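You operate a simulated robot arm through the tools that you are given. There is no shell and no other tool.

The job below is to be done with a simulated two-armed robot. You get a single attempt, and the scene is never put back.

## Task
Top up the stepped mould from the grey jug and screed it level.
Fine: full to the rim from end to end, nothing spilt; jug and short screed bar back on their mats. Set down upright: grey jug.

It is judged by the outcome, as a careful person would: the job done as asked, and still so three seconds after it is handed in. It fails if anything else is knocked over, pushed out of place, dropped, spilled or broken.

## Robot
Two 7-joint arms with two-finger parallel grippers on one trunk that stands fixed in place. Base frame: the origin is at the foot of the trunk, x ahead of it, y to its left, z up; the work surface is at about z = 860. Readings come in mm, degrees, newtons and seconds.
The left shoulder is at [70, 177, 1141], the right one opposite. With the tool pointing down near the work surface each hand reaches from about 300 to 740 mm from the base axis, measured 20 degrees to its own side. Payload 3.43 kg a hand.
The tool frame of a hand sits at the grasp point between the pads (the TCP): z along the fingers, y along the line on which they close. The tips reach 30 mm beyond it. The gripper opens to 94 mm. The fingers are 28 mm wide and 10 mm thick; the gripper's body (50 by 96 mm) begins 55 mm behind the TCP.
Orientation is told as [roll, pitch, yaw] about the base's x, y, z axes, in that order, counted from this pose: with the fingers straight down and closing along the base's y, the tool's x points along the base's -x, its y along +y and its z along -z.

## Interface
- The arms move only by the tool send_rows. It takes "left_series", "right_series" or both (then of equal length, played together; a hand with none holds still); each is a list of rows, each a list of 7 numbers: the shift along the tool's x, y, z in mm, then the turn, a rotation vector about the tool's x, y, z in degrees, then the finger opening in mm, from 0 to 94. In form: [[tx, ty, tz, rx, ry, rz, jaw], ...]. A call has 1 to 20 rows; each row is the pose to reach, as a shift and turn from the pose commanded when the call began, along the tool's axes at that moment. Rows are played at 5 a second. More than 50 mm and 8.6 degrees between two rows, or a gripper value outside its range, and nothing of the call is played. Where a pose cannot be reached the arm comes as near as it can. A force on the tool above 40 N (or 10 N above the force at the start of the call, whichever is more), or a blocked arm, ends the call early, and 0.2 s more pass. The fingers move at their own pace (about 153 mm/s each) and stop on an object; they squeeze with about 35 N. The grip force told is the motor's: it shows also when the fingers shut on nothing. Time passes only in rows, and 0.2 s behind the last, so rows that repeat a pose let the fingers close. The reply holds the time, the measured pose of the TCP, the force on the tool along the base axes, the opening and the grip force, in the units named above and with some noise, with the torque about the TCP (base axes, N m) and any sound that the robot's microphone picked up.
- Cameras (640 x 400 px; columns grow to the right, rows downward): "scene" is now at [118.8, -53.3, 1454.2]; the picture's right is [-0.63, -0.78, -0.00], its down [-0.48, 0.39, -0.78] and it looks along [0.61, -0.49, -0.62] (base axes); focal length 343 px, centre (320, 200). "left" rides on the left gripper at [76, -14, -103] in its tool frame; the picture's right is [0.18, 0.98, 0.00], its down [-0.75, 0.14, -0.64] and it looks along [-0.63, 0.12, 0.77] (tool axes); focal length 243 px, centre (320, 200). "right" rides on the right gripper at [76, 14, -103] in its tool frame; the picture's right is [-0.18, 0.98, 0.00], its down [-0.75, -0.14, -0.64] and it looks along [-0.63, -0.12, 0.77] (tool axes); focal length 243 px, centre (320, 200). There is no depth. A picture from a camera that has moved, and an enlarged one, comes with that camera's place and axes in the base frame and with its lens.
- snapshot(camera): a new picture of that camera. The clock stands still meanwhile.
- move_column(by): slides the trunk up (or, below 0, down) by that many mm; the arms and the scene camera ride with it, the base frame stays. It gives what a move gives, with no picture.
- turn_head(pan, tilt): turns the head with the scene camera to pan (to the left, within 86 degrees either way) and tilt (down, from -29 to 69), counted from straight ahead of the robot. It gives what a move gives.
- inspect(camera, box): a new picture of the part [left, top, right, bottom] of that camera's present view, enlarged. The clock stands still meanwhile.
- close_job(): hands the job in; it is judged then, once.

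Places have to be worked out from the pictures, the camera data and where the tool is seen. Open the grippers and draw the arms clear of the work before you hand the job in, unless the task says otherwise.

The tools are called after "Call:" by a JSON object that holds its "api" and its "payload". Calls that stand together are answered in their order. send_rows: Moves the arms, as the interface text tells. Its arguments: {"type":"object","properties":{"left_series":{"type":"array","items":{"type":"array","items":{"type":"number"}}},"right_series":{"type":"array","items":{"type":"array","items":{"type":"number"}}}},"required":[]} The other tools are called the same way: move_column (by) moves the trunk up or down; turn_head (pan, tilt) turns the head that bears the scene camera; snapshot (camera) takes a picture; inspect (camera, box) takes an enlarged picture of a part of a camera's view; close_job () hands the job in.

At the start:

```text
t: 0.0
left_tool_pos: [420.8, -54.9, 1160.1]
left_tool_rot: [0.0, 0.0, -0.1]
left_contact_force: [0.3, 0.2, 0.0]
left_moment: [-0.01, -0.01, -0.01]
left_opening: 94.0
left_grasp_force: 0.0
right_tool_pos: [353.0, -471.4, 1221.3]
right_tool_rot: [0.1, 0.4, 0.0]
right_contact_force: [1.1, 0.6, 0.4]
right_moment: [0.0, -0.02, 0.03]
right_opening: 93.8
right_grasp_force: 0.0
trunk travel left (down, up): [-721.0, 119.0]
head pan, tilt (commanded): [-38.7, 38.3]
```

scene: 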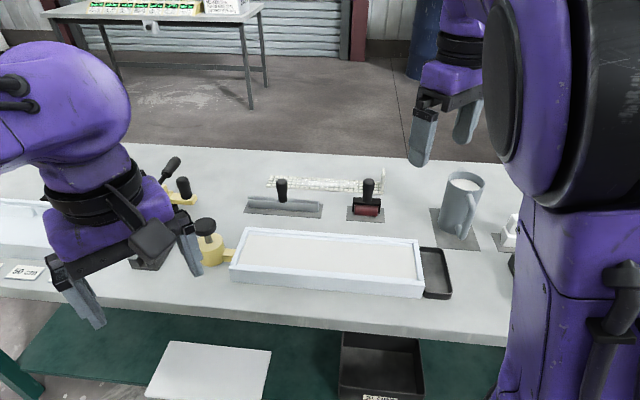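
right: 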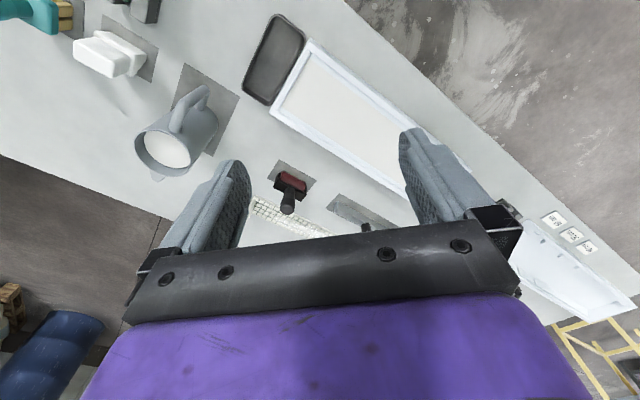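
left: 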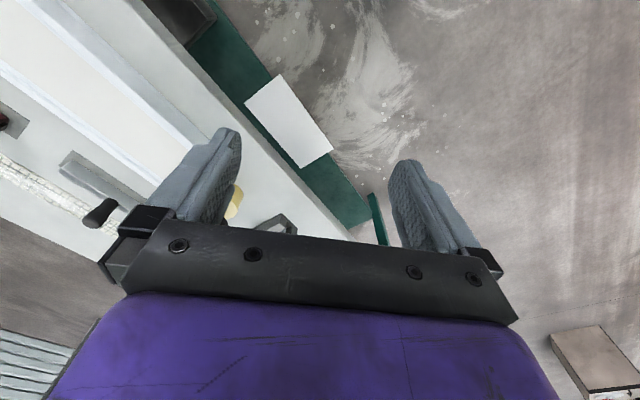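

The first pictures show the mould, the jug, a screed bar on a mat and a roller or trowel on another mat. I'll look more closely before moving.

Call:
{"api": "inspect", "payload": {"camera": "scene", "box": [220, 150, 460, 300]}}

Call:
{"api": "inspect", "payload": {"camera": "scene", "box": [400, 150, 560, 300]}}

Call:
{"api": "inspect", "payload": {"camera": "scene", "box": [0, 140, 260, 300]}}

Call:
{"api": "inspect", "payload": {"camera": "right", "box": [0, 0, 320, 200]}}

Call:
{"api": "inspect", "payload": {"camera": "right", "box": [220, 30, 460, 240]}}

```text
2.67 times, centred on (340, 225) of scene
camera zoom: at [118.8, -53.3, 1454.2], right [-0.63, -0.78, 0.0], down [-0.48, 0.39, -0.78], along [0.61, -0.49, -0.62], focal length 914 px, centre (267, 133)
```

zoom: 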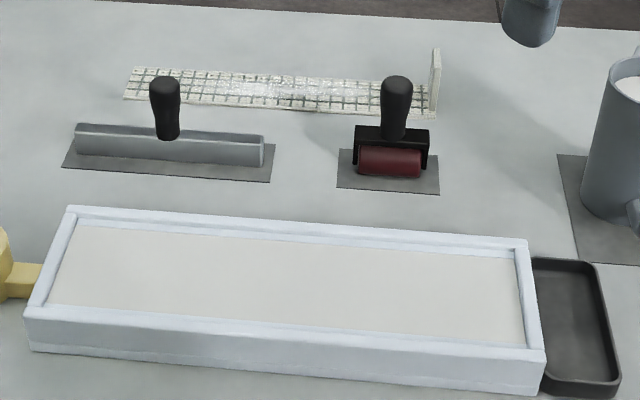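

```text
2.67 times, centred on (480, 225) of scene
camera zoom: at [118.8, -53.3, 1454.2], right [-0.63, -0.78, 0.0], down [-0.48, 0.39, -0.78], along [0.61, -0.49, -0.62], focal length 914 px, centre (-107, 133)
```

zoom: 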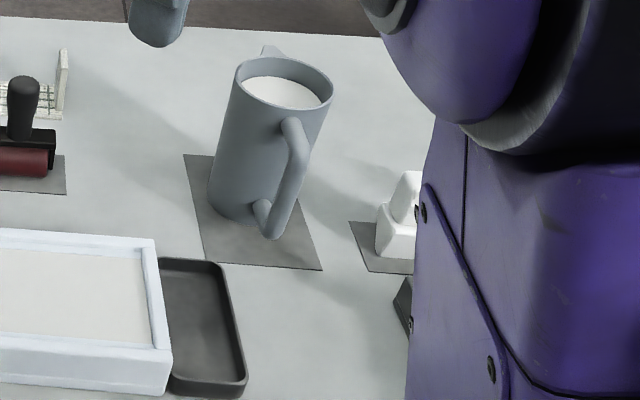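

```text
2.46 times, centred on (130, 220) of scene
camera zoom: at [118.8, -53.3, 1454.2], right [-0.63, -0.78, 0.0], down [-0.48, 0.39, -0.78], along [0.61, -0.49, -0.62], focal length 844 px, centre (788, 151)
```

zoom: 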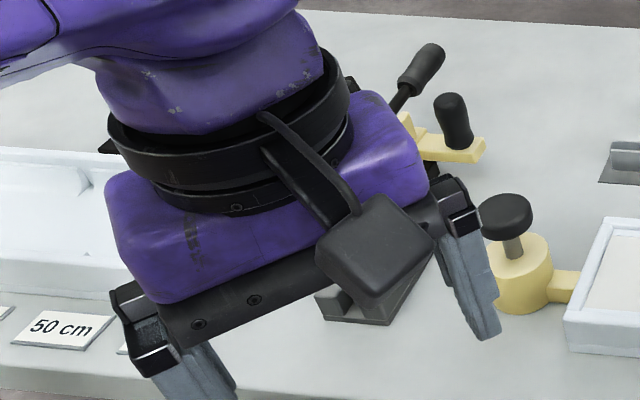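

```text
2.00 times, centred on (160, 100) of right
camera zoom: at [277.1, -455.0, 1323.8], right [0.18, 0.98, 0.0], down [0.76, -0.14, 0.64], along [0.63, -0.12, -0.77], focal length 485 px, centre (640, 400)
```

zoom: 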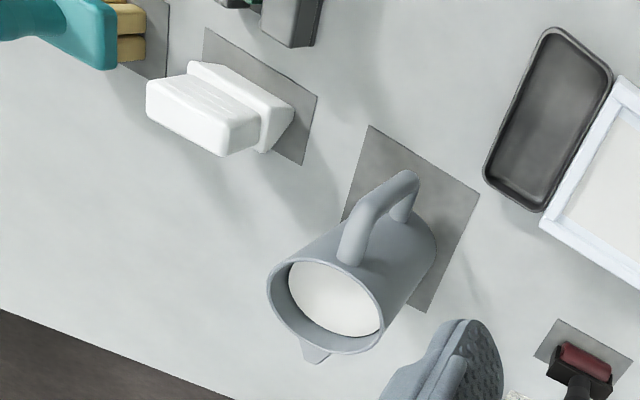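

```text
1.90 times, centred on (340, 135) of right
camera zoom: at [277.1, -455.0, 1323.8], right [0.18, 0.98, 0.0], down [0.76, -0.14, 0.64], along [0.63, -0.12, -0.77], focal length 462 px, centre (282, 324)
```

zoom: 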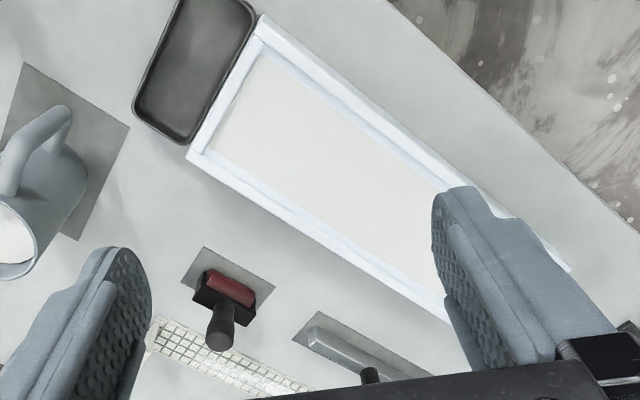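

I need to see the rest of the table, including other moulds, jugs and bars. I'll pan the head to look round it.

Call:
{"api": "turn_head", "payload": {"pan": -10, "tilt": 40}}

Call:
{"api": "snapshot", "payload": {"camera": "scene"}}

Call:
{"api": "turn_head", "payload": {"pan": -75, "tilt": 45}}

Call:
{"api": "snapshot", "payload": {"camera": "scene"}}

```text
t: 0.9
left_tool_pos: [420.7, -55.0, 1160.5]
left_tool_rot: [0.0, -0.1, -0.1]
left_contact_force: [-0.8, 0.3, 0.2]
left_moment: [-0.01, -0.02, 0.01]
left_opening: 94.3
left_grasp_force: 0.1
right_tool_pos: [352.4, -470.3, 1221.2]
right_tool_rot: [0.1, 0.4, 0.1]
right_contact_force: [1.0, 0.3, 0.1]
right_moment: [0.0, 0.01, 0.01]
right_opening: 93.8
right_grasp_force: 0.1
trunk travel left (down, up): [-721.0, 119.0]
head pan, tilt (commanded): [-10.0, 40.0]
```

```text
taken
camera scene: at [135.3, -14.4, 1451.7], right [-0.17, -0.98, 0.0], down [-0.63, 0.11, -0.77], along [0.75, -0.13, -0.64], focal length 343 px, centre (320, 200)
```

scene: 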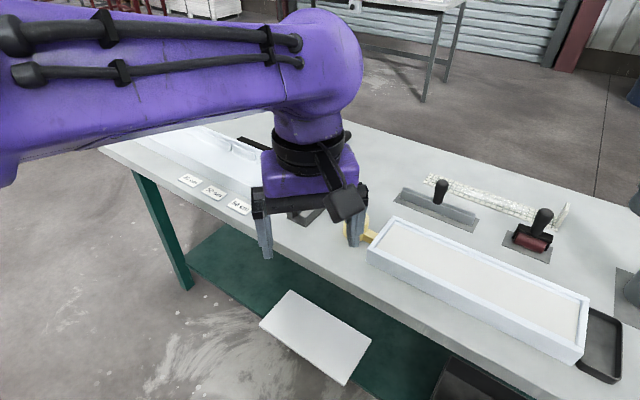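

```text
t: 2.3
left_tool_pos: [420.2, -53.8, 1160.3]
left_tool_rot: [0.0, -0.1, -0.1]
left_contact_force: [-0.6, 0.6, 0.3]
left_moment: [-0.01, -0.01, -0.01]
left_opening: 94.1
left_grasp_force: 0.2
right_tool_pos: [352.4, -471.2, 1220.2]
right_tool_rot: [0.0, 0.4, 0.0]
right_contact_force: [-0.8, 0.6, 0.2]
right_moment: [-0.01, 0.02, 0.01]
right_opening: 93.8
right_grasp_force: 0.1
trunk travel left (down, up): [-721.0, 119.0]
head pan, tilt (commanded): [-75.0, 45.0]
```

```text
taken
camera scene: at [72.8, -78.0, 1444.4], right [-0.97, -0.26, 0.0], down [-0.18, 0.68, -0.71], along [0.18, -0.68, -0.71], focal length 343 px, centre (320, 200)
```

scene: 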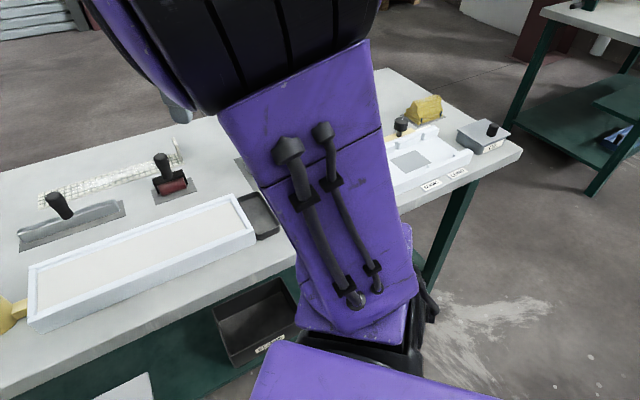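

The head view now covers the right end of the table. I'll zoom in on that and on the mould.

Call:
{"api": "inspect", "payload": {"camera": "scene", "box": [360, 80, 540, 200]}}

Call:
{"api": "inspect", "payload": {"camera": "scene", "box": [0, 130, 300, 330]}}

Call:
{"api": "turn_head", "payload": {"pan": 10, "tilt": 40}}

Call:
{"api": "snapshot", "payload": {"camera": "scene"}}

```text
3.33 times, centred on (450, 140) of scene
camera zoom: at [72.8, -78.0, 1444.4], right [-0.97, -0.26, 0.0], down [-0.18, 0.68, -0.71], along [0.18, -0.68, -0.71], focal length 1143 px, centre (-113, 400)
```

zoom: 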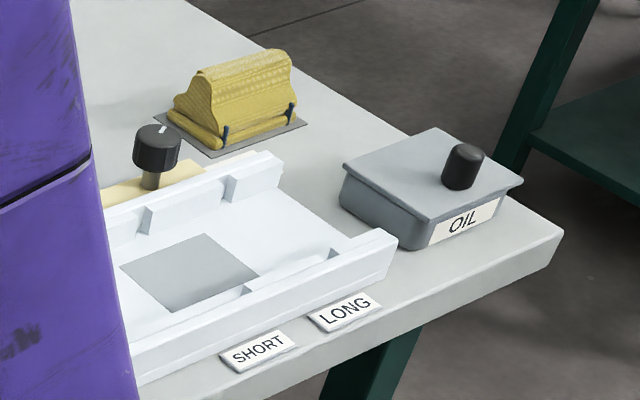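

```text
2.00 times, centred on (150, 230) of scene
camera zoom: at [72.8, -78.0, 1444.4], right [-0.97, -0.26, 0.0], down [-0.18, 0.68, -0.71], along [0.18, -0.68, -0.71], focal length 686 px, centre (660, 140)
```

zoom: 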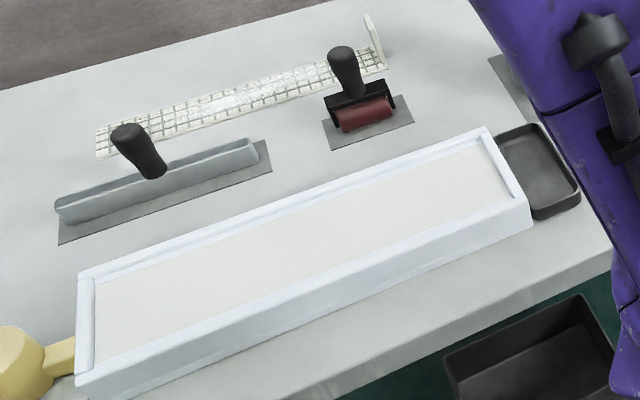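

```text
t: 3.9
left_tool_pos: [420.0, -54.3, 1159.5]
left_tool_rot: [0.1, -0.1, -0.2]
left_contact_force: [-0.2, 0.0, 0.4]
left_moment: [-0.02, 0.03, -0.03]
left_opening: 94.0
left_grasp_force: 0.0
right_tool_pos: [352.6, -471.2, 1220.8]
right_tool_rot: [0.2, 0.4, 0.0]
right_contact_force: [-0.6, -0.3, -0.5]
right_moment: [0.0, -0.03, 0.01]
right_opening: 94.1
right_grasp_force: 0.0
trunk travel left (down, up): [-721.0, 119.0]
head pan, tilt (commanded): [10.0, 40.0]
```

```text
taken
camera scene: at [135.4, 15.2, 1451.7], right [0.17, -0.98, 0.0], down [-0.63, -0.11, -0.77], along [0.75, 0.13, -0.64], focal length 343 px, centre (320, 200)
```

scene: 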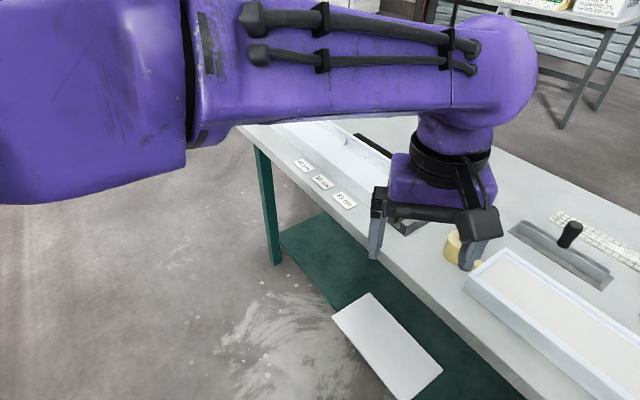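

I'll bring the left hand over the mould as a close-up camera, turned so it looks across it. The right hand stays high and moves a little away.

Call:
{"api": "send_rows", "payload": {"left_series": [[2, -20, 8, 0, 0, 5.6, 94], [4, -40, 16, 0, 0, 11.2, 94], [6, -60, 24, 0, 0, 16.8, 94], [8, -80, 32, 0, 0, 22.4, 94], [10, -100, 40, 0, 0, 28, 94], [12, -120, 48, 0, 0, 33.6, 94], [14, -140, 56, 0, 0, 39.2, 94], [16, -160, 64, 0, 0, 44.8, 94], [18, -180, 72, 0, 0, 50.4, 94], [20, -205, 80, 0, 0, 56, 94]], "right_series": [[0, -10, 0, 0, 0, 0, 94], [0, -20, 0, 0, 0, 0, 94], [0, -30, 0, 0, 0, 0, 94], [0, -40, 0, 0, 0, 0, 94], [0, -50, 0, 0, 0, 0, 94], [0, -60, 0, 0, 0, 0, 94], [0, -70, 0, 0, 0, 0, 94], [0, -80, 0, 0, 0, 0, 94], [0, -90, 0, 0, 0, 0, 94], [0, -100, 0, 0, 0, 0, 94]]}}

Call:
{"api": "snapshot", "payload": {"camera": "left"}}

Call:
{"api": "snapshot", "payload": {"camera": "right"}}

```text
t: 6.1
left_tool_pos: [386.8, -187.3, 1077.9]
left_tool_rot: [0.1, -0.1, -56.2]
left_contact_force: [-0.3, 0.3, 0.4]
left_moment: [-0.04, -0.01, -0.01]
left_opening: 94.0
left_grasp_force: 0.0
left hand out of reach, approached as far as the arm can: row 9, 10
right_tool_pos: [352.9, -568.3, 1222.5]
right_tool_rot: [-0.1, 0.3, 0.1]
right_contact_force: [-0.3, 0.3, -0.6]
right_moment: [-0.02, 0.0, -0.02]
right_opening: 94.0
right_grasp_force: 0.1
trunk travel left (down, up): [-721.0, 119.0]
head pan, tilt (commanded): [10.0, 40.0]
```

```text
taken
camera left: at [332.3, -131.1, 1181.9], right [0.71, 0.7, 0.0], down [0.54, -0.55, 0.64], along [0.45, -0.46, -0.77], focal length 243 px, centre (320, 200)
```

left: 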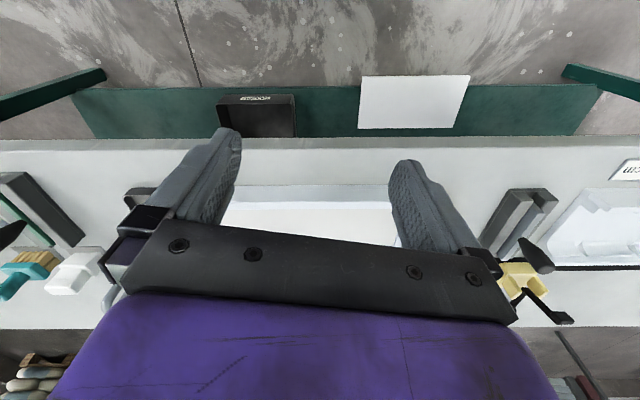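

```text
taken
camera right: at [276.2, -552.6, 1324.9], right [0.18, 0.98, 0.0], down [0.76, -0.14, 0.64], along [0.63, -0.12, -0.77], focal length 243 px, centre (320, 200)
```

right: 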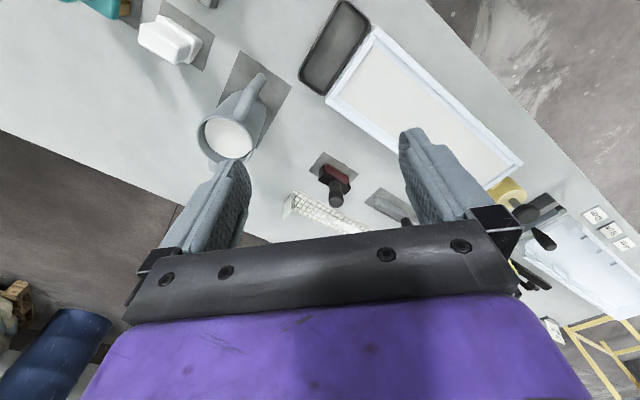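

The left arm can't reach that far across, so the right arm will do most of the work. I'll pull the left arm back, turn the head to the mould and zoom in on the fill level.

Call:
{"api": "send_rows", "payload": {"left_series": [[0, 30, -10, 0, 0, -7, 94], [0, 60, -20, 0, 0, -14, 94], [0, 90, -30, 0, 0, -21, 94], [0, 120, -40, 0, 0, -28, 94], [0, 150, -50, 0, 0, -35, 94], [0, 180, -60, 0, 0, -42, 94], [0, 210, -70, 0, 0, -49, 94], [0, 240, -80, 0, 0, -56, 94]]}}

Call:
{"api": "turn_head", "payload": {"pan": -45, "tilt": 42}}

Call:
{"api": "snapshot", "payload": {"camera": "scene"}}

Call:
{"api": "inspect", "payload": {"camera": "scene", "box": [160, 180, 320, 280]}}

Call:
{"api": "inspect", "payload": {"camera": "scene", "box": [280, 180, 440, 280]}}

```text
t: 7.9
left_tool_pos: [582.5, -52.7, 1156.5]
left_tool_rot: [0.3, 0.1, 0.0]
left_contact_force: [0.3, -0.1, -0.1]
left_moment: [0.02, 0.03, 0.02]
left_opening: 94.0
left_grasp_force: 0.0
left hand out of reach, approached as far as the arm can: row 8
right_tool_pos: [354.2, -572.2, 1220.0]
right_tool_rot: [0.1, 0.5, -0.1]
right_contact_force: [0.3, -1.2, -0.4]
right_moment: [-0.02, 0.03, -0.01]
right_opening: 93.8
right_grasp_force: 0.0
trunk travel left (down, up): [-721.0, 119.0]
head pan, tilt (commanded): [10.0, 40.0]
```

```text
t: 9.1
left_tool_pos: [580.6, -53.1, 1158.8]
left_tool_rot: [-0.1, -0.1, -0.1]
left_contact_force: [0.0, -0.3, 0.1]
left_moment: [0.02, 0.0, 0.0]
left_opening: 93.9
left_grasp_force: 0.0
right_tool_pos: [352.1, -570.9, 1220.2]
right_tool_rot: [0.1, 0.4, -0.1]
right_contact_force: [-0.4, -1.1, 0.0]
right_moment: [0.02, -0.02, 0.01]
right_opening: 94.0
right_grasp_force: 0.1
trunk travel left (down, up): [-721.0, 119.0]
head pan, tilt (commanded): [-45.0, 42.0]
```

```text
taken
camera scene: at [110.9, -58.7, 1448.7], right [-0.71, -0.71, 0.0], down [-0.47, 0.47, -0.74], along [0.53, -0.53, -0.67], focal length 343 px, centre (320, 200)
```

scene: 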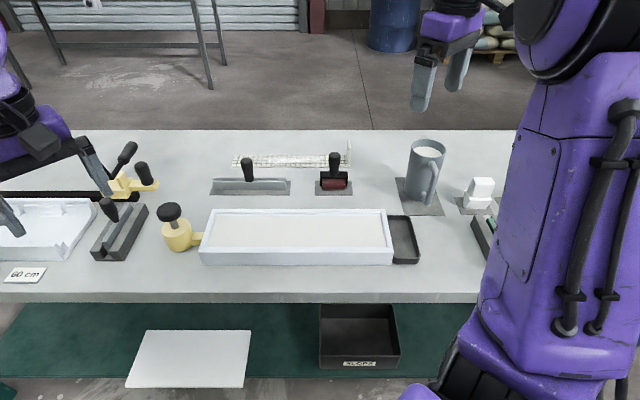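

```text
4.00 times, centred on (240, 230) of scene
camera zoom: at [110.9, -58.7, 1448.7], right [-0.71, -0.71, 0.0], down [-0.47, 0.47, -0.74], along [0.53, -0.53, -0.67], focal length 1371 px, centre (640, 80)
```

zoom: 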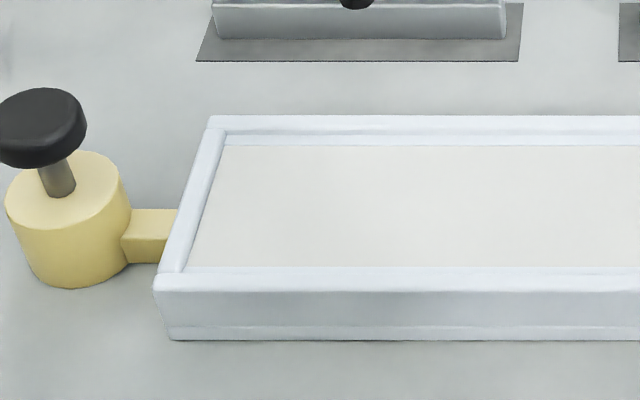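

```text
4.00 times, centred on (360, 230) of scene
camera zoom: at [110.9, -58.7, 1448.7], right [-0.71, -0.71, 0.0], down [-0.47, 0.47, -0.74], along [0.53, -0.53, -0.67], focal length 1371 px, centre (160, 80)
```

zoom: 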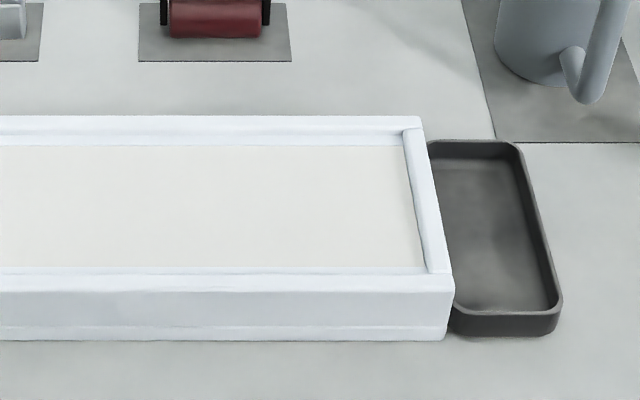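

The pour surface sits a few mm below the rim. I'll lower the right hand over the mould, staying well clear of it, and use its camera for a close look at the rim and any step.

Call:
{"api": "send_rows", "payload": {"right_series": [[-8, 12, 26, 0, 0, 0, 94], [-16, 24, 53, 0, 0, 0, 94], [-24, 36, 80, 0, 0, 0, 94], [-32, 48, 106, 0, 0, 0, 94], [-40, 60, 133, 0, 0, 0, 94], [-48, 71, 160, 0, 0, 0, 94]]}}

Call:
{"api": "snapshot", "payload": {"camera": "right"}}

```text
t: 10.5
left_tool_pos: [582.7, -52.8, 1158.0]
left_tool_rot: [0.1, -0.1, 0.0]
left_contact_force: [0.7, 0.6, 0.5]
left_moment: [0.0, 0.0, 0.0]
left_opening: 94.1
left_grasp_force: 0.1
right_tool_pos: [399.4, -497.4, 1061.5]
right_tool_rot: [0.0, 0.4, 0.0]
right_contact_force: [0.1, -0.5, -0.1]
right_moment: [-0.01, 0.01, 0.03]
right_opening: 93.8
right_grasp_force: 0.1
trunk travel left (down, up): [-721.0, 119.0]
head pan, tilt (commanded): [-45.0, 42.0]
```

```text
taken
camera right: at [323.4, -482.6, 1163.8], right [0.19, 0.98, 0.0], down [0.76, -0.14, 0.64], along [0.63, -0.12, -0.77], focal length 243 px, centre (320, 200)
```

right: 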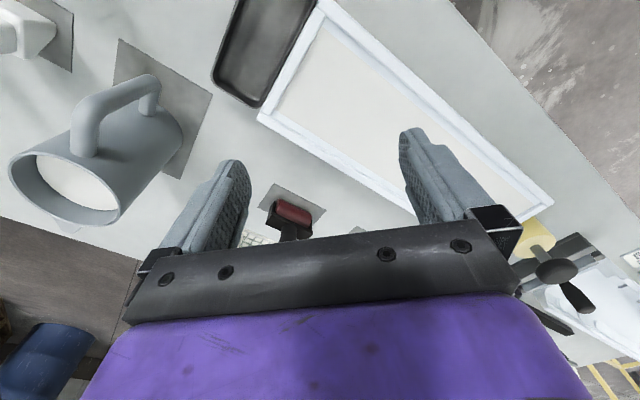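

Call:
{"api": "inspect", "payload": {"camera": "right", "box": [210, 0, 410, 125]}}

Call:
{"api": "inspect", "payload": {"camera": "right", "box": [400, 80, 580, 220]}}

Call:
{"api": "inspect", "payload": {"camera": "right", "box": [0, 30, 220, 240]}}

```text
3.20 times, centred on (310, 62) of right
camera zoom: at [323.4, -482.6, 1163.8], right [0.19, 0.98, 0.0], down [0.76, -0.14, 0.64], along [0.63, -0.12, -0.77], focal length 776 px, centre (352, 640)
```

zoom: 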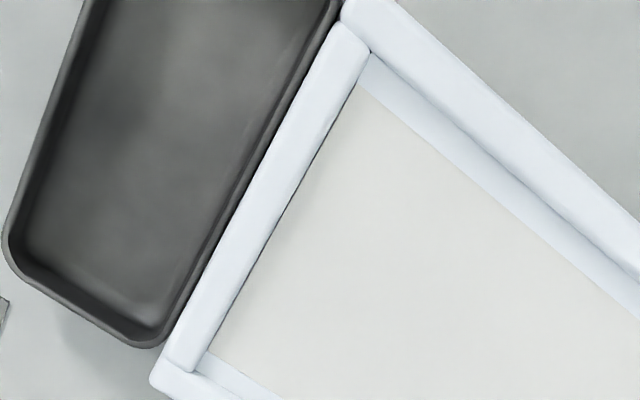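

```text
2.86 times, centred on (490, 150) of right
camera zoom: at [323.4, -482.6, 1163.8], right [0.19, 0.98, 0.0], down [0.76, -0.14, 0.64], along [0.63, -0.12, -0.77], focal length 693 px, centre (-166, 343)
```

zoom: 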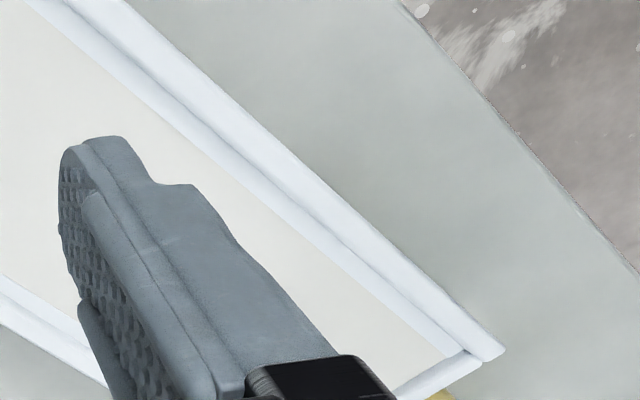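

```text
1.90 times, centred on (110, 135) of right
camera zoom: at [323.4, -482.6, 1163.8], right [0.19, 0.98, 0.0], down [0.76, -0.14, 0.64], along [0.63, -0.12, -0.77], focal length 462 px, centre (720, 324)
```

zoom: 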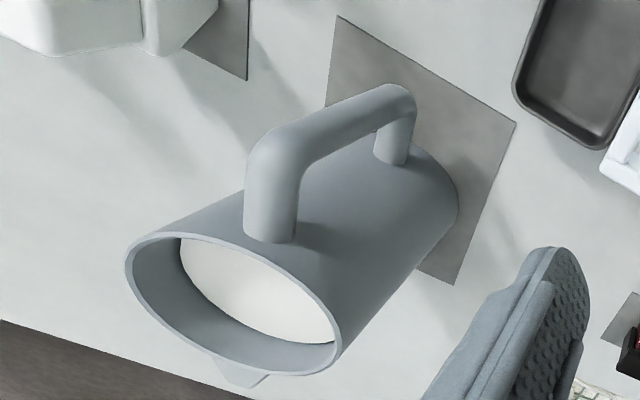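

The wall seems to have an inner ledge. I'll zoom hard on both end walls from the head and wrist cameras to see the rim heights.

Call:
{"api": "inspect", "payload": {"camera": "scene", "box": [370, 200, 430, 270]}}

Call:
{"api": "inspect", "payload": {"camera": "scene", "box": [190, 200, 250, 270]}}

Call:
{"api": "inspect", "payload": {"camera": "right", "box": [250, 0, 350, 62]}}

Call:
{"api": "inspect", "payload": {"camera": "scene", "box": [200, 140, 300, 205]}}

```text
5.71 times, centred on (400, 235) of scene
camera zoom: at [111.5, -59.0, 1448.7], right [-0.71, -0.71, 0.0], down [-0.47, 0.47, -0.74], along [0.52, -0.53, -0.67], focal length 1959 px, centre (-137, 0)
```

zoom: 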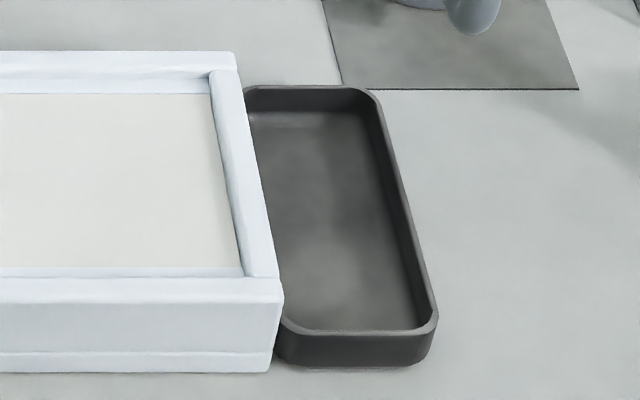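

```text
5.71 times, centred on (220, 235) of scene
camera zoom: at [111.5, -59.0, 1448.7], right [-0.71, -0.71, 0.0], down [-0.47, 0.47, -0.74], along [0.52, -0.53, -0.67], focal length 1959 px, centre (891, 0)
```

zoom: 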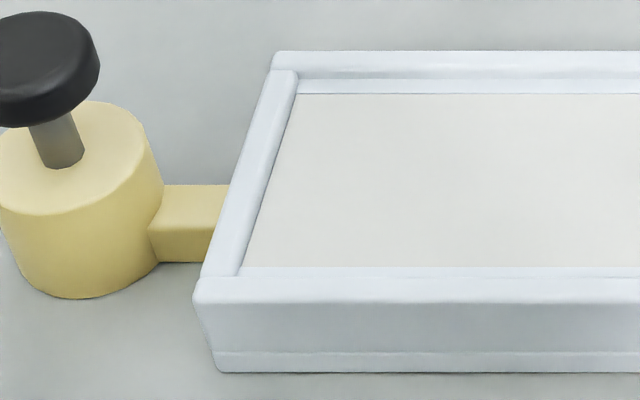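

```text
6.40 times, centred on (300, 31) of right
camera zoom: at [323.4, -482.6, 1163.8], right [0.19, 0.98, 0.0], down [0.76, -0.14, 0.64], along [0.63, -0.12, -0.77], focal length 1553 px, centre (448, 1282)
```

zoom: 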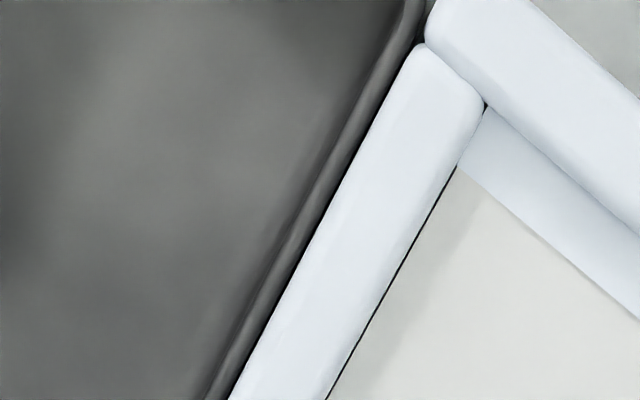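

```text
6.15 times, centred on (250, 172) of scene
camera zoom: at [111.5, -59.0, 1448.7], right [-0.71, -0.71, 0.0], down [-0.47, 0.47, -0.74], along [0.52, -0.53, -0.67], focal length 2110 px, centre (751, 369)
```

zoom: 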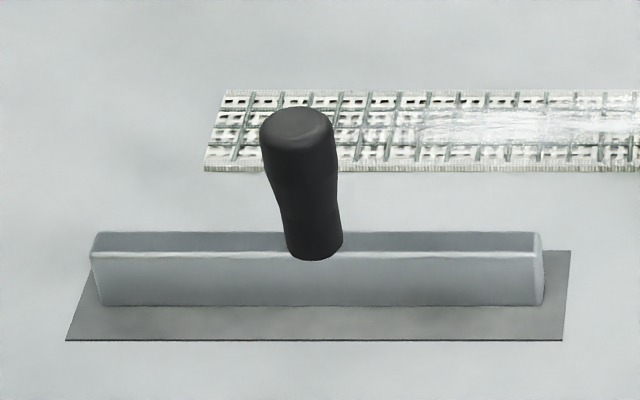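

I need a low, flat look at the walls to compare heights. I'll yaw the right hand to face across the table from the near side and tip it up.

Call:
{"api": "send_rows", "payload": {"right_series": [[15, 5, 8, 0, 0, 7.5, 94], [31, 10, 16, 0, 0, 15, 94], [46, 15, 24, 0, 0, 22.5, 94], [62, 20, 32, 0, 0, 30, 94], [77, 25, 42, 0, 0, 37.5, 94], [93, 30, 52, 0, 0, 45, 94]]}}

Call:
{"api": "send_rows", "payload": {"right_series": [[0, 0, 0, 0, -7.5, 0, 94], [0, 0, 0, 0, -15, 0, 94], [0, 0, 0, 0, -22.5, 0, 94], [0, 0, 0, 0, -30, 0, 94]]}}

Call:
{"api": "snapshot", "payload": {"camera": "right"}}

```text
t: 11.9
left_tool_pos: [580.9, -53.4, 1158.0]
left_tool_rot: [0.0, -0.1, -0.2]
left_contact_force: [0.0, 0.1, -0.1]
left_moment: [0.0, 0.03, 0.0]
left_opening: 94.1
left_grasp_force: 0.0
right_tool_pos: [326.4, -483.2, 991.2]
right_tool_rot: [-0.5, 0.6, -45.2]
right_contact_force: [-0.7, 0.4, 0.0]
right_moment: [0.02, 0.01, -0.01]
right_opening: 93.9
right_grasp_force: 0.0
right hand out of reach, approached as far as the arm can: row 4, 5, 6
trunk travel left (down, up): [-721.0, 119.0]
head pan, tilt (commanded): [-45.0, 42.0]
```

```text
t: 12.9
left_tool_pos: [581.1, -55.2, 1158.1]
left_tool_rot: [0.0, -0.2, -0.2]
left_contact_force: [-0.8, 0.0, -0.5]
left_moment: [0.01, -0.01, -0.01]
left_opening: 94.1
left_grasp_force: 0.0
right_tool_pos: [346.0, -616.7, 969.8]
right_tool_rot: [-1.6, -24.1, -41.7]
right_contact_force: [-0.2, -1.2, 0.2]
right_moment: [0.01, -0.01, 0.04]
right_opening: 93.9
right_grasp_force: 0.0
right hand out of reach, approached as far as the arm can: row 1, 2, 3, 4
trunk travel left (down, up): [-721.0, 119.0]
head pan, tilt (commanded): [-45.0, 42.0]
```

```text
taken
camera right: at [275.5, -528.5, 1031.0], right [0.79, 0.62, 0.05], down [0.24, -0.37, 0.9], along [0.57, -0.69, -0.44], focal length 243 px, centre (320, 200)
```

right: 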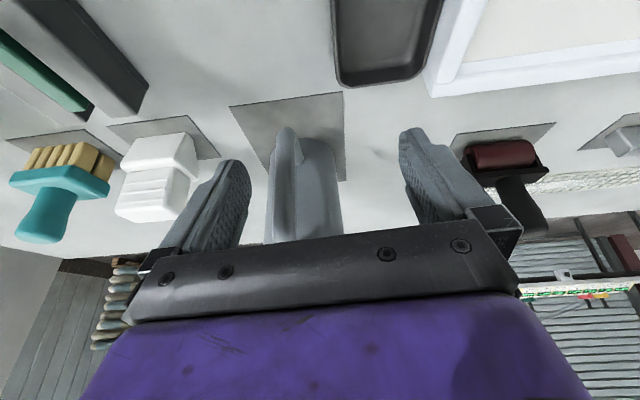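

The reach limit pushed the hand sideways toward the jug, so I'll be careful near that edge. This low view does show the mould corner, so I'll zoom on it before backing away.

Call:
{"api": "inspect", "payload": {"camera": "right", "box": [410, 0, 570, 100]}}

Call:
{"api": "inspect", "payload": {"camera": "right", "box": [220, 80, 400, 250]}}

Call:
{"api": "snapshot", "payload": {"camera": "scene"}}

```text
4.00 times, centred on (490, 50) of right
camera zoom: at [275.5, -528.5, 1031.0], right [0.79, 0.62, 0.05], down [0.24, -0.37, 0.9], along [0.57, -0.69, -0.44], focal length 970 px, centre (-360, 800)
```

zoom: 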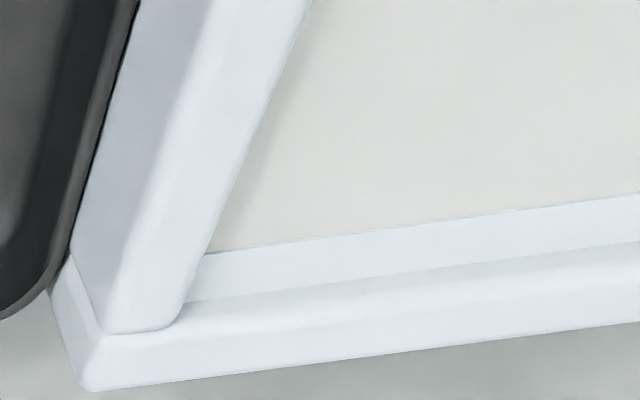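

```text
2.35 times, centred on (310, 165) of right
camera zoom: at [275.5, -528.5, 1031.0], right [0.79, 0.62, 0.05], down [0.24, -0.37, 0.9], along [0.57, -0.69, -0.44], focal length 571 px, centre (344, 282)
```

zoom: 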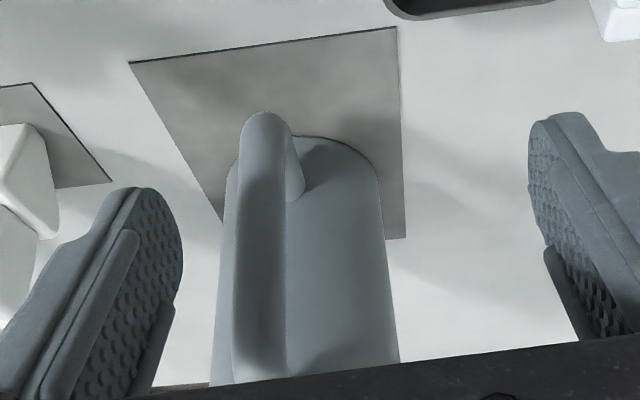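

```text
taken
camera scene: at [110.3, -60.6, 1448.7], right [-0.71, -0.71, 0.0], down [-0.47, 0.47, -0.74], along [0.53, -0.52, -0.67], focal length 343 px, centre (320, 200)
```

scene: 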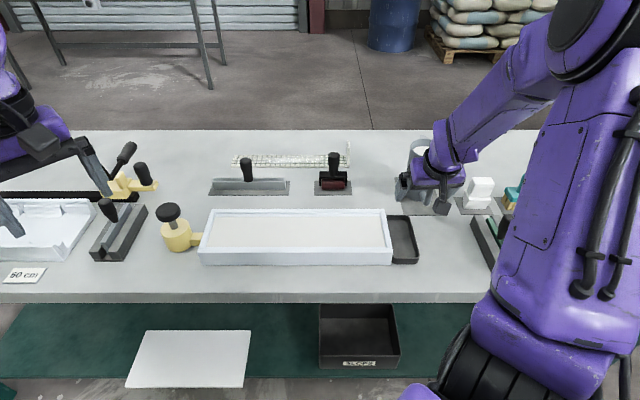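

The end beams look about as high as the long rims, with a ledge running inside the long walls. I'll back the hand up and away from the jug, straight up.

Call:
{"api": "send_rows", "payload": {"right_series": [[-12, 0, -27, 0, 0, 0, 94], [-24, 0, -54, 0, 0, 0, 94], [-37, 0, -82, 0, 0, 0, 94], [-49, 0, -110, 0, 0, 0, 94], [-61, 0, -137, 0, 0, 0, 94]]}}

```text
t: 14.1
left_tool_pos: [580.5, -51.4, 1158.5]
left_tool_rot: [0.0, -0.2, -0.1]
left_contact_force: [-0.1, 0.2, -0.2]
left_moment: [-0.02, 0.0, 0.0]
left_opening: 94.1
left_grasp_force: 0.0
right_tool_pos: [403.6, -632.5, 1105.7]
right_tool_rot: [-2.2, -23.6, -41.7]
right_contact_force: [-0.3, 0.0, 0.4]
right_moment: [0.0, -0.01, 0.02]
right_opening: 94.0
right_grasp_force: 0.0
right hand out of reach, approached as far as the arm can: row 1, 2, 3, 4, 5
trunk travel left (down, up): [-721.0, 119.0]
head pan, tilt (commanded): [-45.0, 42.0]
```

The reach flags come from a joint limit, probably yaw near the body. I'll undo the pitch and test the yaw range in open air, high above the table.

Call:
{"api": "send_rows", "payload": {"right_series": [[0, 0, -10, 0, 8, 0, 94], [0, 0, -20, 0, 16, 0, 94], [0, 0, -30, 0, 24, 0, 94]]}}

Call:
{"api": "send_rows", "payload": {"right_series": [[0, 5, -10, 0, 0, -8, 94], [0, 10, -20, 0, 0, -16, 94], [0, 15, -30, 0, 0, -24, 94], [0, 20, -40, 0, 0, -32, 94], [0, 25, -50, 0, 0, -40, 94]]}}

```text
t: 14.9
left_tool_pos: [580.9, -52.7, 1157.1]
left_tool_rot: [0.0, -0.1, 0.0]
left_contact_force: [0.3, 0.3, -0.5]
left_moment: [0.02, -0.01, 0.01]
left_opening: 94.0
left_grasp_force: 0.0
right_tool_pos: [394.2, -626.2, 1132.3]
right_tool_rot: [-1.5, 0.1, -42.3]
right_contact_force: [-0.4, -0.1, -0.7]
right_moment: [-0.02, 0.0, 0.04]
right_opening: 94.0
right_grasp_force: 0.1
trunk travel left (down, up): [-721.0, 119.0]
head pan, tilt (commanded): [-45.0, 42.0]
```

```text
t: 16.1
left_tool_pos: [581.4, -52.8, 1158.7]
left_tool_rot: [0.0, -0.1, -0.2]
left_contact_force: [-0.1, 0.9, -1.3]
left_moment: [0.02, 0.02, 0.05]
left_opening: 94.0
left_grasp_force: 0.0
right_tool_pos: [411.0, -605.8, 1181.1]
right_tool_rot: [-1.2, 0.9, -2.1]
right_contact_force: [-0.1, 0.5, 0.1]
right_moment: [-0.02, -0.02, 0.0]
right_opening: 93.9
right_grasp_force: 0.0
trunk travel left (down, up): [-721.0, 119.0]
head pan, tilt (commanded): [-45.0, 42.0]
```

The hand is at about [411, -606, 1181] and level. I'll test how far it yaws in the positive direction here.

Call:
{"api": "send_rows", "payload": {"right_series": [[0, 0, 0, 0, 0, -8, 94], [0, 0, 0, 0, 0, -16, 94], [0, 0, 0, 0, 0, -24, 94], [0, 0, 0, 0, 0, -32, 94], [0, 0, 0, 0, 0, -40, 94], [0, 0, 0, 0, 0, -48, 94], [0, 0, 0, 0, 0, -56, 94], [0, 0, 0, 0, 0, -64, 94], [0, 0, 0, 0, 0, -72, 94], [0, 0, 0, 0, 0, -80, 94], [0, 0, 0, 0, 0, -88, 94], [0, 0, 0, 0, 0, -96, 94], [0, 0, 0, 0, 0, -104, 94], [0, 0, 0, 0, 0, -112, 94], [0, 0, 0, 0, 0, -120, 94], [0, 0, 0, 0, 0, -128, 94], [0, 0, 0, 0, 0, -136, 94]]}}

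```text
t: 19.7
left_tool_pos: [580.8, -52.1, 1159.3]
left_tool_rot: [0.0, -0.2, -0.1]
left_contact_force: [0.2, 0.1, -0.4]
left_moment: [0.0, -0.02, 0.03]
left_opening: 93.8
left_grasp_force: 0.0
right_tool_pos: [410.6, -605.7, 1181.4]
right_tool_rot: [1.5, 0.0, 134.0]
right_contact_force: [0.5, -0.3, -0.4]
right_moment: [0.02, -0.01, -0.01]
right_opening: 93.7
right_grasp_force: 0.0
trunk travel left (down, up): [-721.0, 119.0]
head pan, tilt (commanded): [-45.0, 42.0]
```

Yaw of +134° works here, so gripping the jug from above with the spout on the hand's +x side is possible. I'll move high over the jug at this yaw to check reach there.

Call:
{"api": "send_rows", "payload": {"right_series": [[16, 16, 5, 0, 0, -0.5, 94], [32, 32, 10, 0, 0, -1, 94], [48, 48, 15, 0, 0, -1, 94], [64, 64, 20, 0, 0, -1, 94], [79, 78, 25, 0, 0, -1, 94]]}}

Call:
{"api": "snapshot", "payload": {"camera": "right"}}

Call:
{"api": "snapshot", "payload": {"camera": "scene"}}

```text
t: 20.9
left_tool_pos: [580.7, -54.1, 1158.2]
left_tool_rot: [0.0, 0.0, -0.1]
left_contact_force: [0.3, -0.1, -0.1]
left_moment: [0.02, 0.0, -0.03]
left_opening: 94.0
left_grasp_force: 0.1
right_tool_pos: [408.2, -718.9, 1157.5]
right_tool_rot: [1.5, 0.0, 134.7]
right_contact_force: [-0.3, 0.4, 0.3]
right_moment: [-0.02, 0.01, 0.01]
right_opening: 94.1
right_grasp_force: 0.0
trunk travel left (down, up): [-721.0, 119.0]
head pan, tilt (commanded): [-45.0, 42.0]
```

```text
taken
camera right: at [454.3, -779.2, 1260.8], right [-0.83, -0.56, 0.03], down [-0.42, 0.65, 0.64], along [-0.37, 0.52, -0.77], focal length 243 px, centre (320, 200)
```

right: 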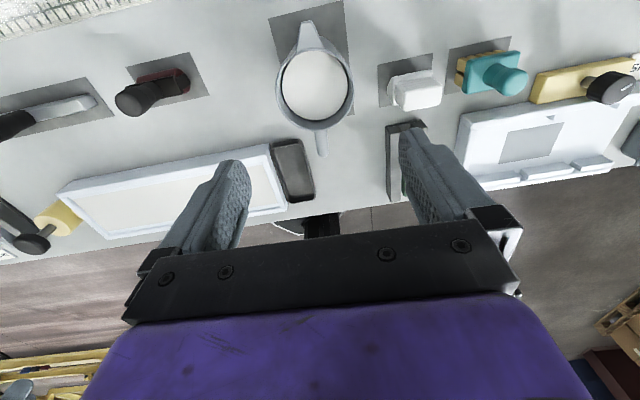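

```text
taken
camera scene: at [111.8, -60.1, 1448.6], right [-0.71, -0.71, 0.0], down [-0.47, 0.47, -0.74], along [0.52, -0.52, -0.67], focal length 343 px, centre (320, 200)
```

scene: 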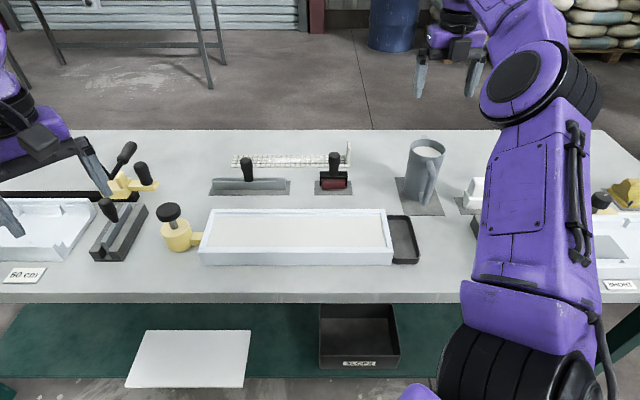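

The hand reaches above the jug. I'll zoom this camera on the jug to refine its centre, rim radius and handle direction.

Call:
{"api": "inspect", "payload": {"camera": "right", "box": [240, 0, 400, 165]}}

Call:
{"api": "inspect", "payload": {"camera": "scene", "box": [380, 130, 470, 220]}}

```text
2.42 times, centred on (320, 82) of right
camera zoom: at [454.3, -779.2, 1260.8], right [-0.83, -0.56, 0.03], down [-0.42, 0.65, 0.64], along [-0.37, 0.52, -0.77], focal length 588 px, centre (320, 485)
```

zoom: 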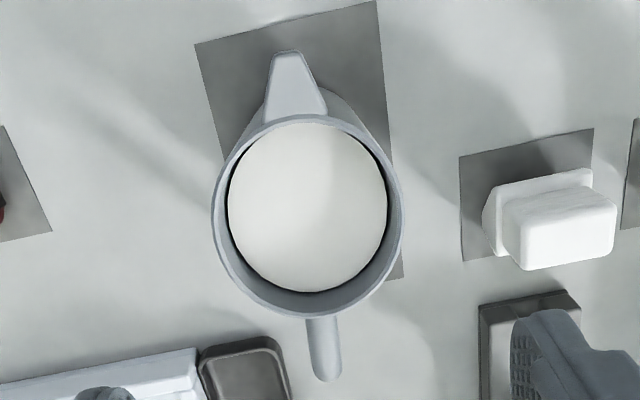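

```text
4.44 times, centred on (425, 175) of scene
camera zoom: at [111.8, -60.1, 1448.6], right [-0.71, -0.71, 0.0], down [-0.47, 0.47, -0.74], along [0.52, -0.52, -0.67], focal length 1524 px, centre (-147, 311)
```

zoom: 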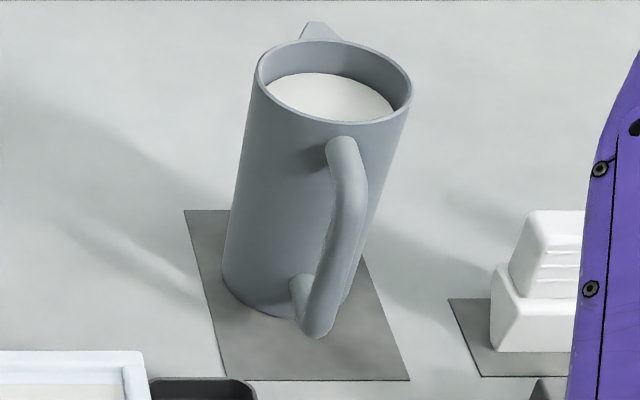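

The jug's rim centre comes out at about [413.6, -721.8] with the rim at z≈1000 and radius ≈40. Before gripping it, I'll rehearse the pour pose with an empty hand, high over the mould.

Call:
{"api": "send_rows", "payload": {"right_series": [[-14, -26, 3, 0, 0, 7.5, 94], [-29, -53, 6, 0, 0, 15, 94], [-43, -80, 9, 0, 0, 22.5, 94], [-57, -106, 12, 0, 0, 30, 94], [-71, -133, 15, 0, 0, 37.5, 94], [-86, -159, 18, 0, 0, 45, 94], [-100, -186, 21, 0, 0, 52.5, 94], [-114, -212, 24, 0, 0, 60, 94], [-129, -239, 27, 0, 0, 67.5, 94], [-143, -265, 30, 0, 0, 75, 94], [-157, -292, 34, 0, 0, 82.5, 94], [-171, -318, 37, 0, 0, 90, 94]]}}

Call:
{"api": "send_rows", "payload": {"right_series": [[0, 0, 0, 0, -8, 0, 94], [0, 0, 0, 0, -16, 0, 94], [0, 0, 0, 0, -24, 0, 94], [0, 0, 0, 0, -32, 0, 94], [0, 0, 0, 0, -40, 0, 94], [0, 0, 0, 0, -48, 0, 94], [0, 0, 0, 0, -56, 0, 94], [0, 0, 0, 0, -64, 0, 94], [0, 0, 0, 0, -72, 0, 94], [0, 0, 0, 0, -80, 0, 94], [0, 0, 0, 0, -88, 0, 94]]}}

Call:
{"api": "snapshot", "payload": {"camera": "scene"}}

Call:
{"api": "snapshot", "payload": {"camera": "right"}}

```text
t: 23.5
left_tool_pos: [582.2, -51.4, 1158.6]
left_tool_rot: [-0.1, 0.0, -0.1]
left_contact_force: [0.6, 0.0, -0.5]
left_moment: [0.0, 0.02, 0.01]
left_opening: 93.9
left_grasp_force: 0.1
right_tool_pos: [513.7, -371.7, 1113.9]
right_tool_rot: [-0.1, 1.5, 44.7]
right_contact_force: [-0.1, 0.0, -0.5]
right_moment: [0.02, 0.01, -0.01]
right_opening: 94.0
right_grasp_force: 0.1
trunk travel left (down, up): [-721.0, 119.0]
head pan, tilt (commanded): [-45.0, 42.0]
```

```text
t: 25.9
left_tool_pos: [580.3, -52.7, 1157.4]
left_tool_rot: [0.0, -0.1, -0.1]
left_contact_force: [-0.5, 0.7, 0.5]
left_moment: [0.01, -0.04, 0.02]
left_opening: 94.3
left_grasp_force: 0.1
right_tool_pos: [514.0, -372.1, 1115.2]
right_tool_rot: [-1.9, -86.6, 46.6]
right_contact_force: [0.4, 0.1, -0.3]
right_moment: [-0.01, -0.01, 0.02]
right_opening: 94.2
right_grasp_force: 0.0
trunk travel left (down, up): [-721.0, 119.0]
head pan, tilt (commanded): [-45.0, 42.0]
```

```text
taken
camera scene: at [111.0, -59.1, 1448.8], right [-0.71, -0.71, 0.0], down [-0.47, 0.47, -0.74], along [0.53, -0.53, -0.67], focal length 343 px, centre (320, 200)
```

scene: 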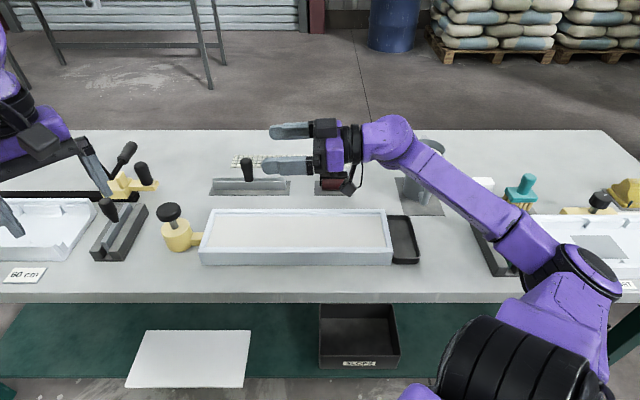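

```text
taken
camera right: at [428.6, -435.9, 1043.9], right [-0.68, 0.71, 0.18], down [-0.33, -0.52, 0.79], along [0.65, 0.48, 0.59], focal length 243 px, centre (320, 200)
```

right: 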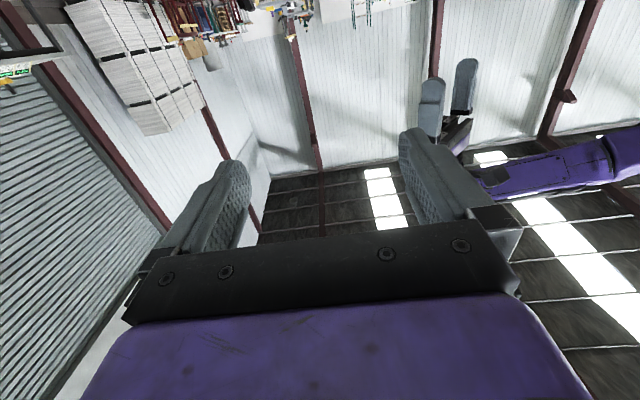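

The full pour tilt is reachable in this arrangement. I'll reverse the rehearsal and return above the jug, aligned with its spout axis.

Call:
{"api": "send_rows", "payload": {"right_series": [[0, 0, 0, 0, 8, 0, 94], [0, 0, 0, 0, 16, 0, 94], [0, 0, 0, 0, 24, 0, 94], [0, 0, 0, 0, 32, 0, 94], [0, 0, 0, 0, 40, 0, 94], [0, 0, 0, 0, 48, 0, 94], [0, 0, 0, 0, 56, 0, 94], [0, 0, 0, 0, 64, 0, 94], [0, 0, 0, 0, 72, 0, 94], [0, 0, 0, 0, 80, 0, 94], [0, 0, 0, 0, 86.5, 0, 94]]}}

Call:
{"api": "send_rows", "payload": {"right_series": [[26, -15, -2, 0, 0, -7.2, 94], [53, -30, -4, 0, 0, -14.4, 94], [79, -45, -6, 0, 0, -21.6, 94], [106, -59, -8, 0, 0, -28.8, 94], [132, -74, -10, 0, 0, -36, 94], [159, -89, -12, 0, 0, -43.2, 94], [185, -104, -13, 0, 0, -50.4, 94], [212, -119, -14, 0, 0, -57.6, 94], [238, -134, -15, 0, 0, -64.8, 94], [264, -149, -16, 0, 0, -72, 94], [291, -163, -16, 0, 0, -79.2, 94], [317, -178, -16, 0, 0, -86.3, 94]]}}

Call:
{"api": "inspect", "payload": {"camera": "right", "box": [200, 0, 440, 200]}}

```text
t: 28.3
left_tool_pos: [580.4, -52.3, 1158.4]
left_tool_rot: [-0.1, -0.2, -0.1]
left_contact_force: [0.4, 0.1, 0.0]
left_moment: [-0.03, 0.02, 0.02]
left_opening: 94.0
left_grasp_force: 0.1
right_tool_pos: [514.5, -372.7, 1114.0]
right_tool_rot: [-0.1, 0.2, 44.7]
right_contact_force: [0.7, -0.1, -0.4]
right_moment: [0.04, -0.01, -0.02]
right_opening: 94.0
right_grasp_force: 0.0
trunk travel left (down, up): [-721.0, 119.0]
head pan, tilt (commanded): [-45.0, 42.0]
```

```text
t: 30.9
left_tool_pos: [582.0, -53.2, 1158.7]
left_tool_rot: [-0.1, 0.0, -0.1]
left_contact_force: [-0.1, -0.1, -0.3]
left_moment: [0.0, 0.02, 0.0]
left_opening: 93.7
left_grasp_force: 0.1
right_tool_pos: [413.7, -725.1, 1129.9]
right_tool_rot: [0.0, 0.1, 131.1]
right_contact_force: [-0.2, 0.9, -0.5]
right_moment: [0.02, 0.02, -0.01]
right_opening: 94.0
right_grasp_force: 0.0
trunk travel left (down, up): [-721.0, 119.0]
head pan, tilt (commanded): [-45.0, 42.0]
```

```text
2.00 times, centred on (320, 100) of right
camera zoom: at [453.9, -790.2, 1232.9], right [-0.86, -0.51, 0.0], down [-0.39, 0.66, 0.64], along [-0.33, 0.55, -0.77], focal length 485 px, centre (320, 400)
```

zoom: 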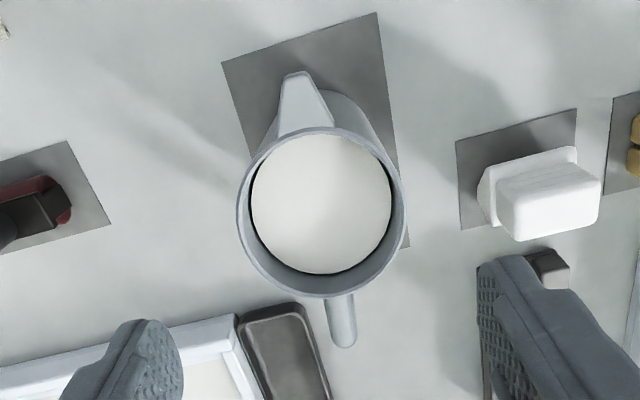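

The jug sits within about 2 mm of the hand's centre line, with roughly 6 mm clearance each side. I'll descend partway, just past the rim, and check.

Call:
{"api": "send_rows", "payload": {"right_series": [[-1, -1.5, 20, 0, 0, 0, 94], [-1, -1.5, 40, 0, 0, 0, 94], [-1, -1.5, 60, 0, 0, 0, 94], [-1, -1.5, 80, 0, 0, 0, 94], [-1, -1.5, 95, 0, 0, 0, 94]]}}

Call:
{"api": "snapshot", "payload": {"camera": "right"}}

Call:
{"api": "inspect", "payload": {"camera": "scene", "box": [370, 110, 490, 220]}}

```text
t: 32.1
left_tool_pos: [582.6, -52.9, 1159.3]
left_tool_rot: [0.0, -0.1, 0.0]
left_contact_force: [-0.3, -0.7, 0.0]
left_moment: [0.01, 0.02, 0.0]
left_opening: 94.0
left_grasp_force: 0.1
right_tool_pos: [416.9, -722.2, 1035.7]
right_tool_rot: [0.1, 0.1, 131.0]
right_contact_force: [-0.5, -0.7, 0.2]
right_moment: [-0.01, 0.02, 0.03]
right_opening: 93.9
right_grasp_force: 0.0
trunk travel left (down, up): [-721.0, 119.0]
head pan, tilt (commanded): [-45.0, 42.0]
```

```text
taken
camera right: at [455.5, -786.5, 1137.4], right [-0.86, -0.51, 0.0], down [-0.39, 0.66, 0.64], along [-0.32, 0.55, -0.77], focal length 243 px, centre (320, 200)
```

right: 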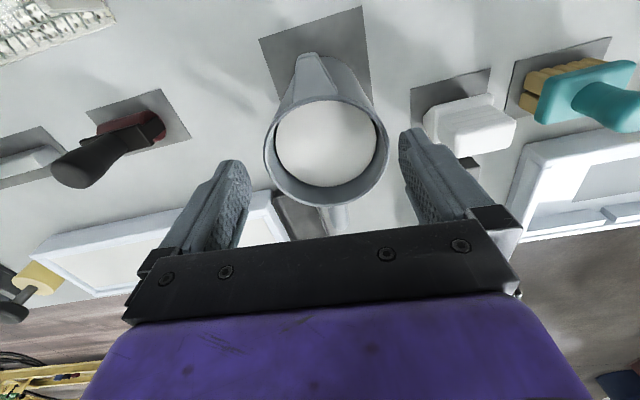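

```text
3.64 times, centred on (430, 165) of scene
camera zoom: at [111.2, -59.1, 1448.7], right [-0.71, -0.71, 0.0], down [-0.47, 0.47, -0.74], along [0.53, -0.53, -0.67], focal length 1247 px, centre (-80, 327)
```

zoom: 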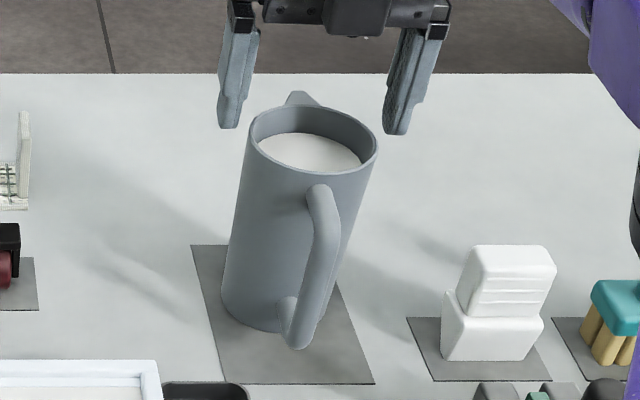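

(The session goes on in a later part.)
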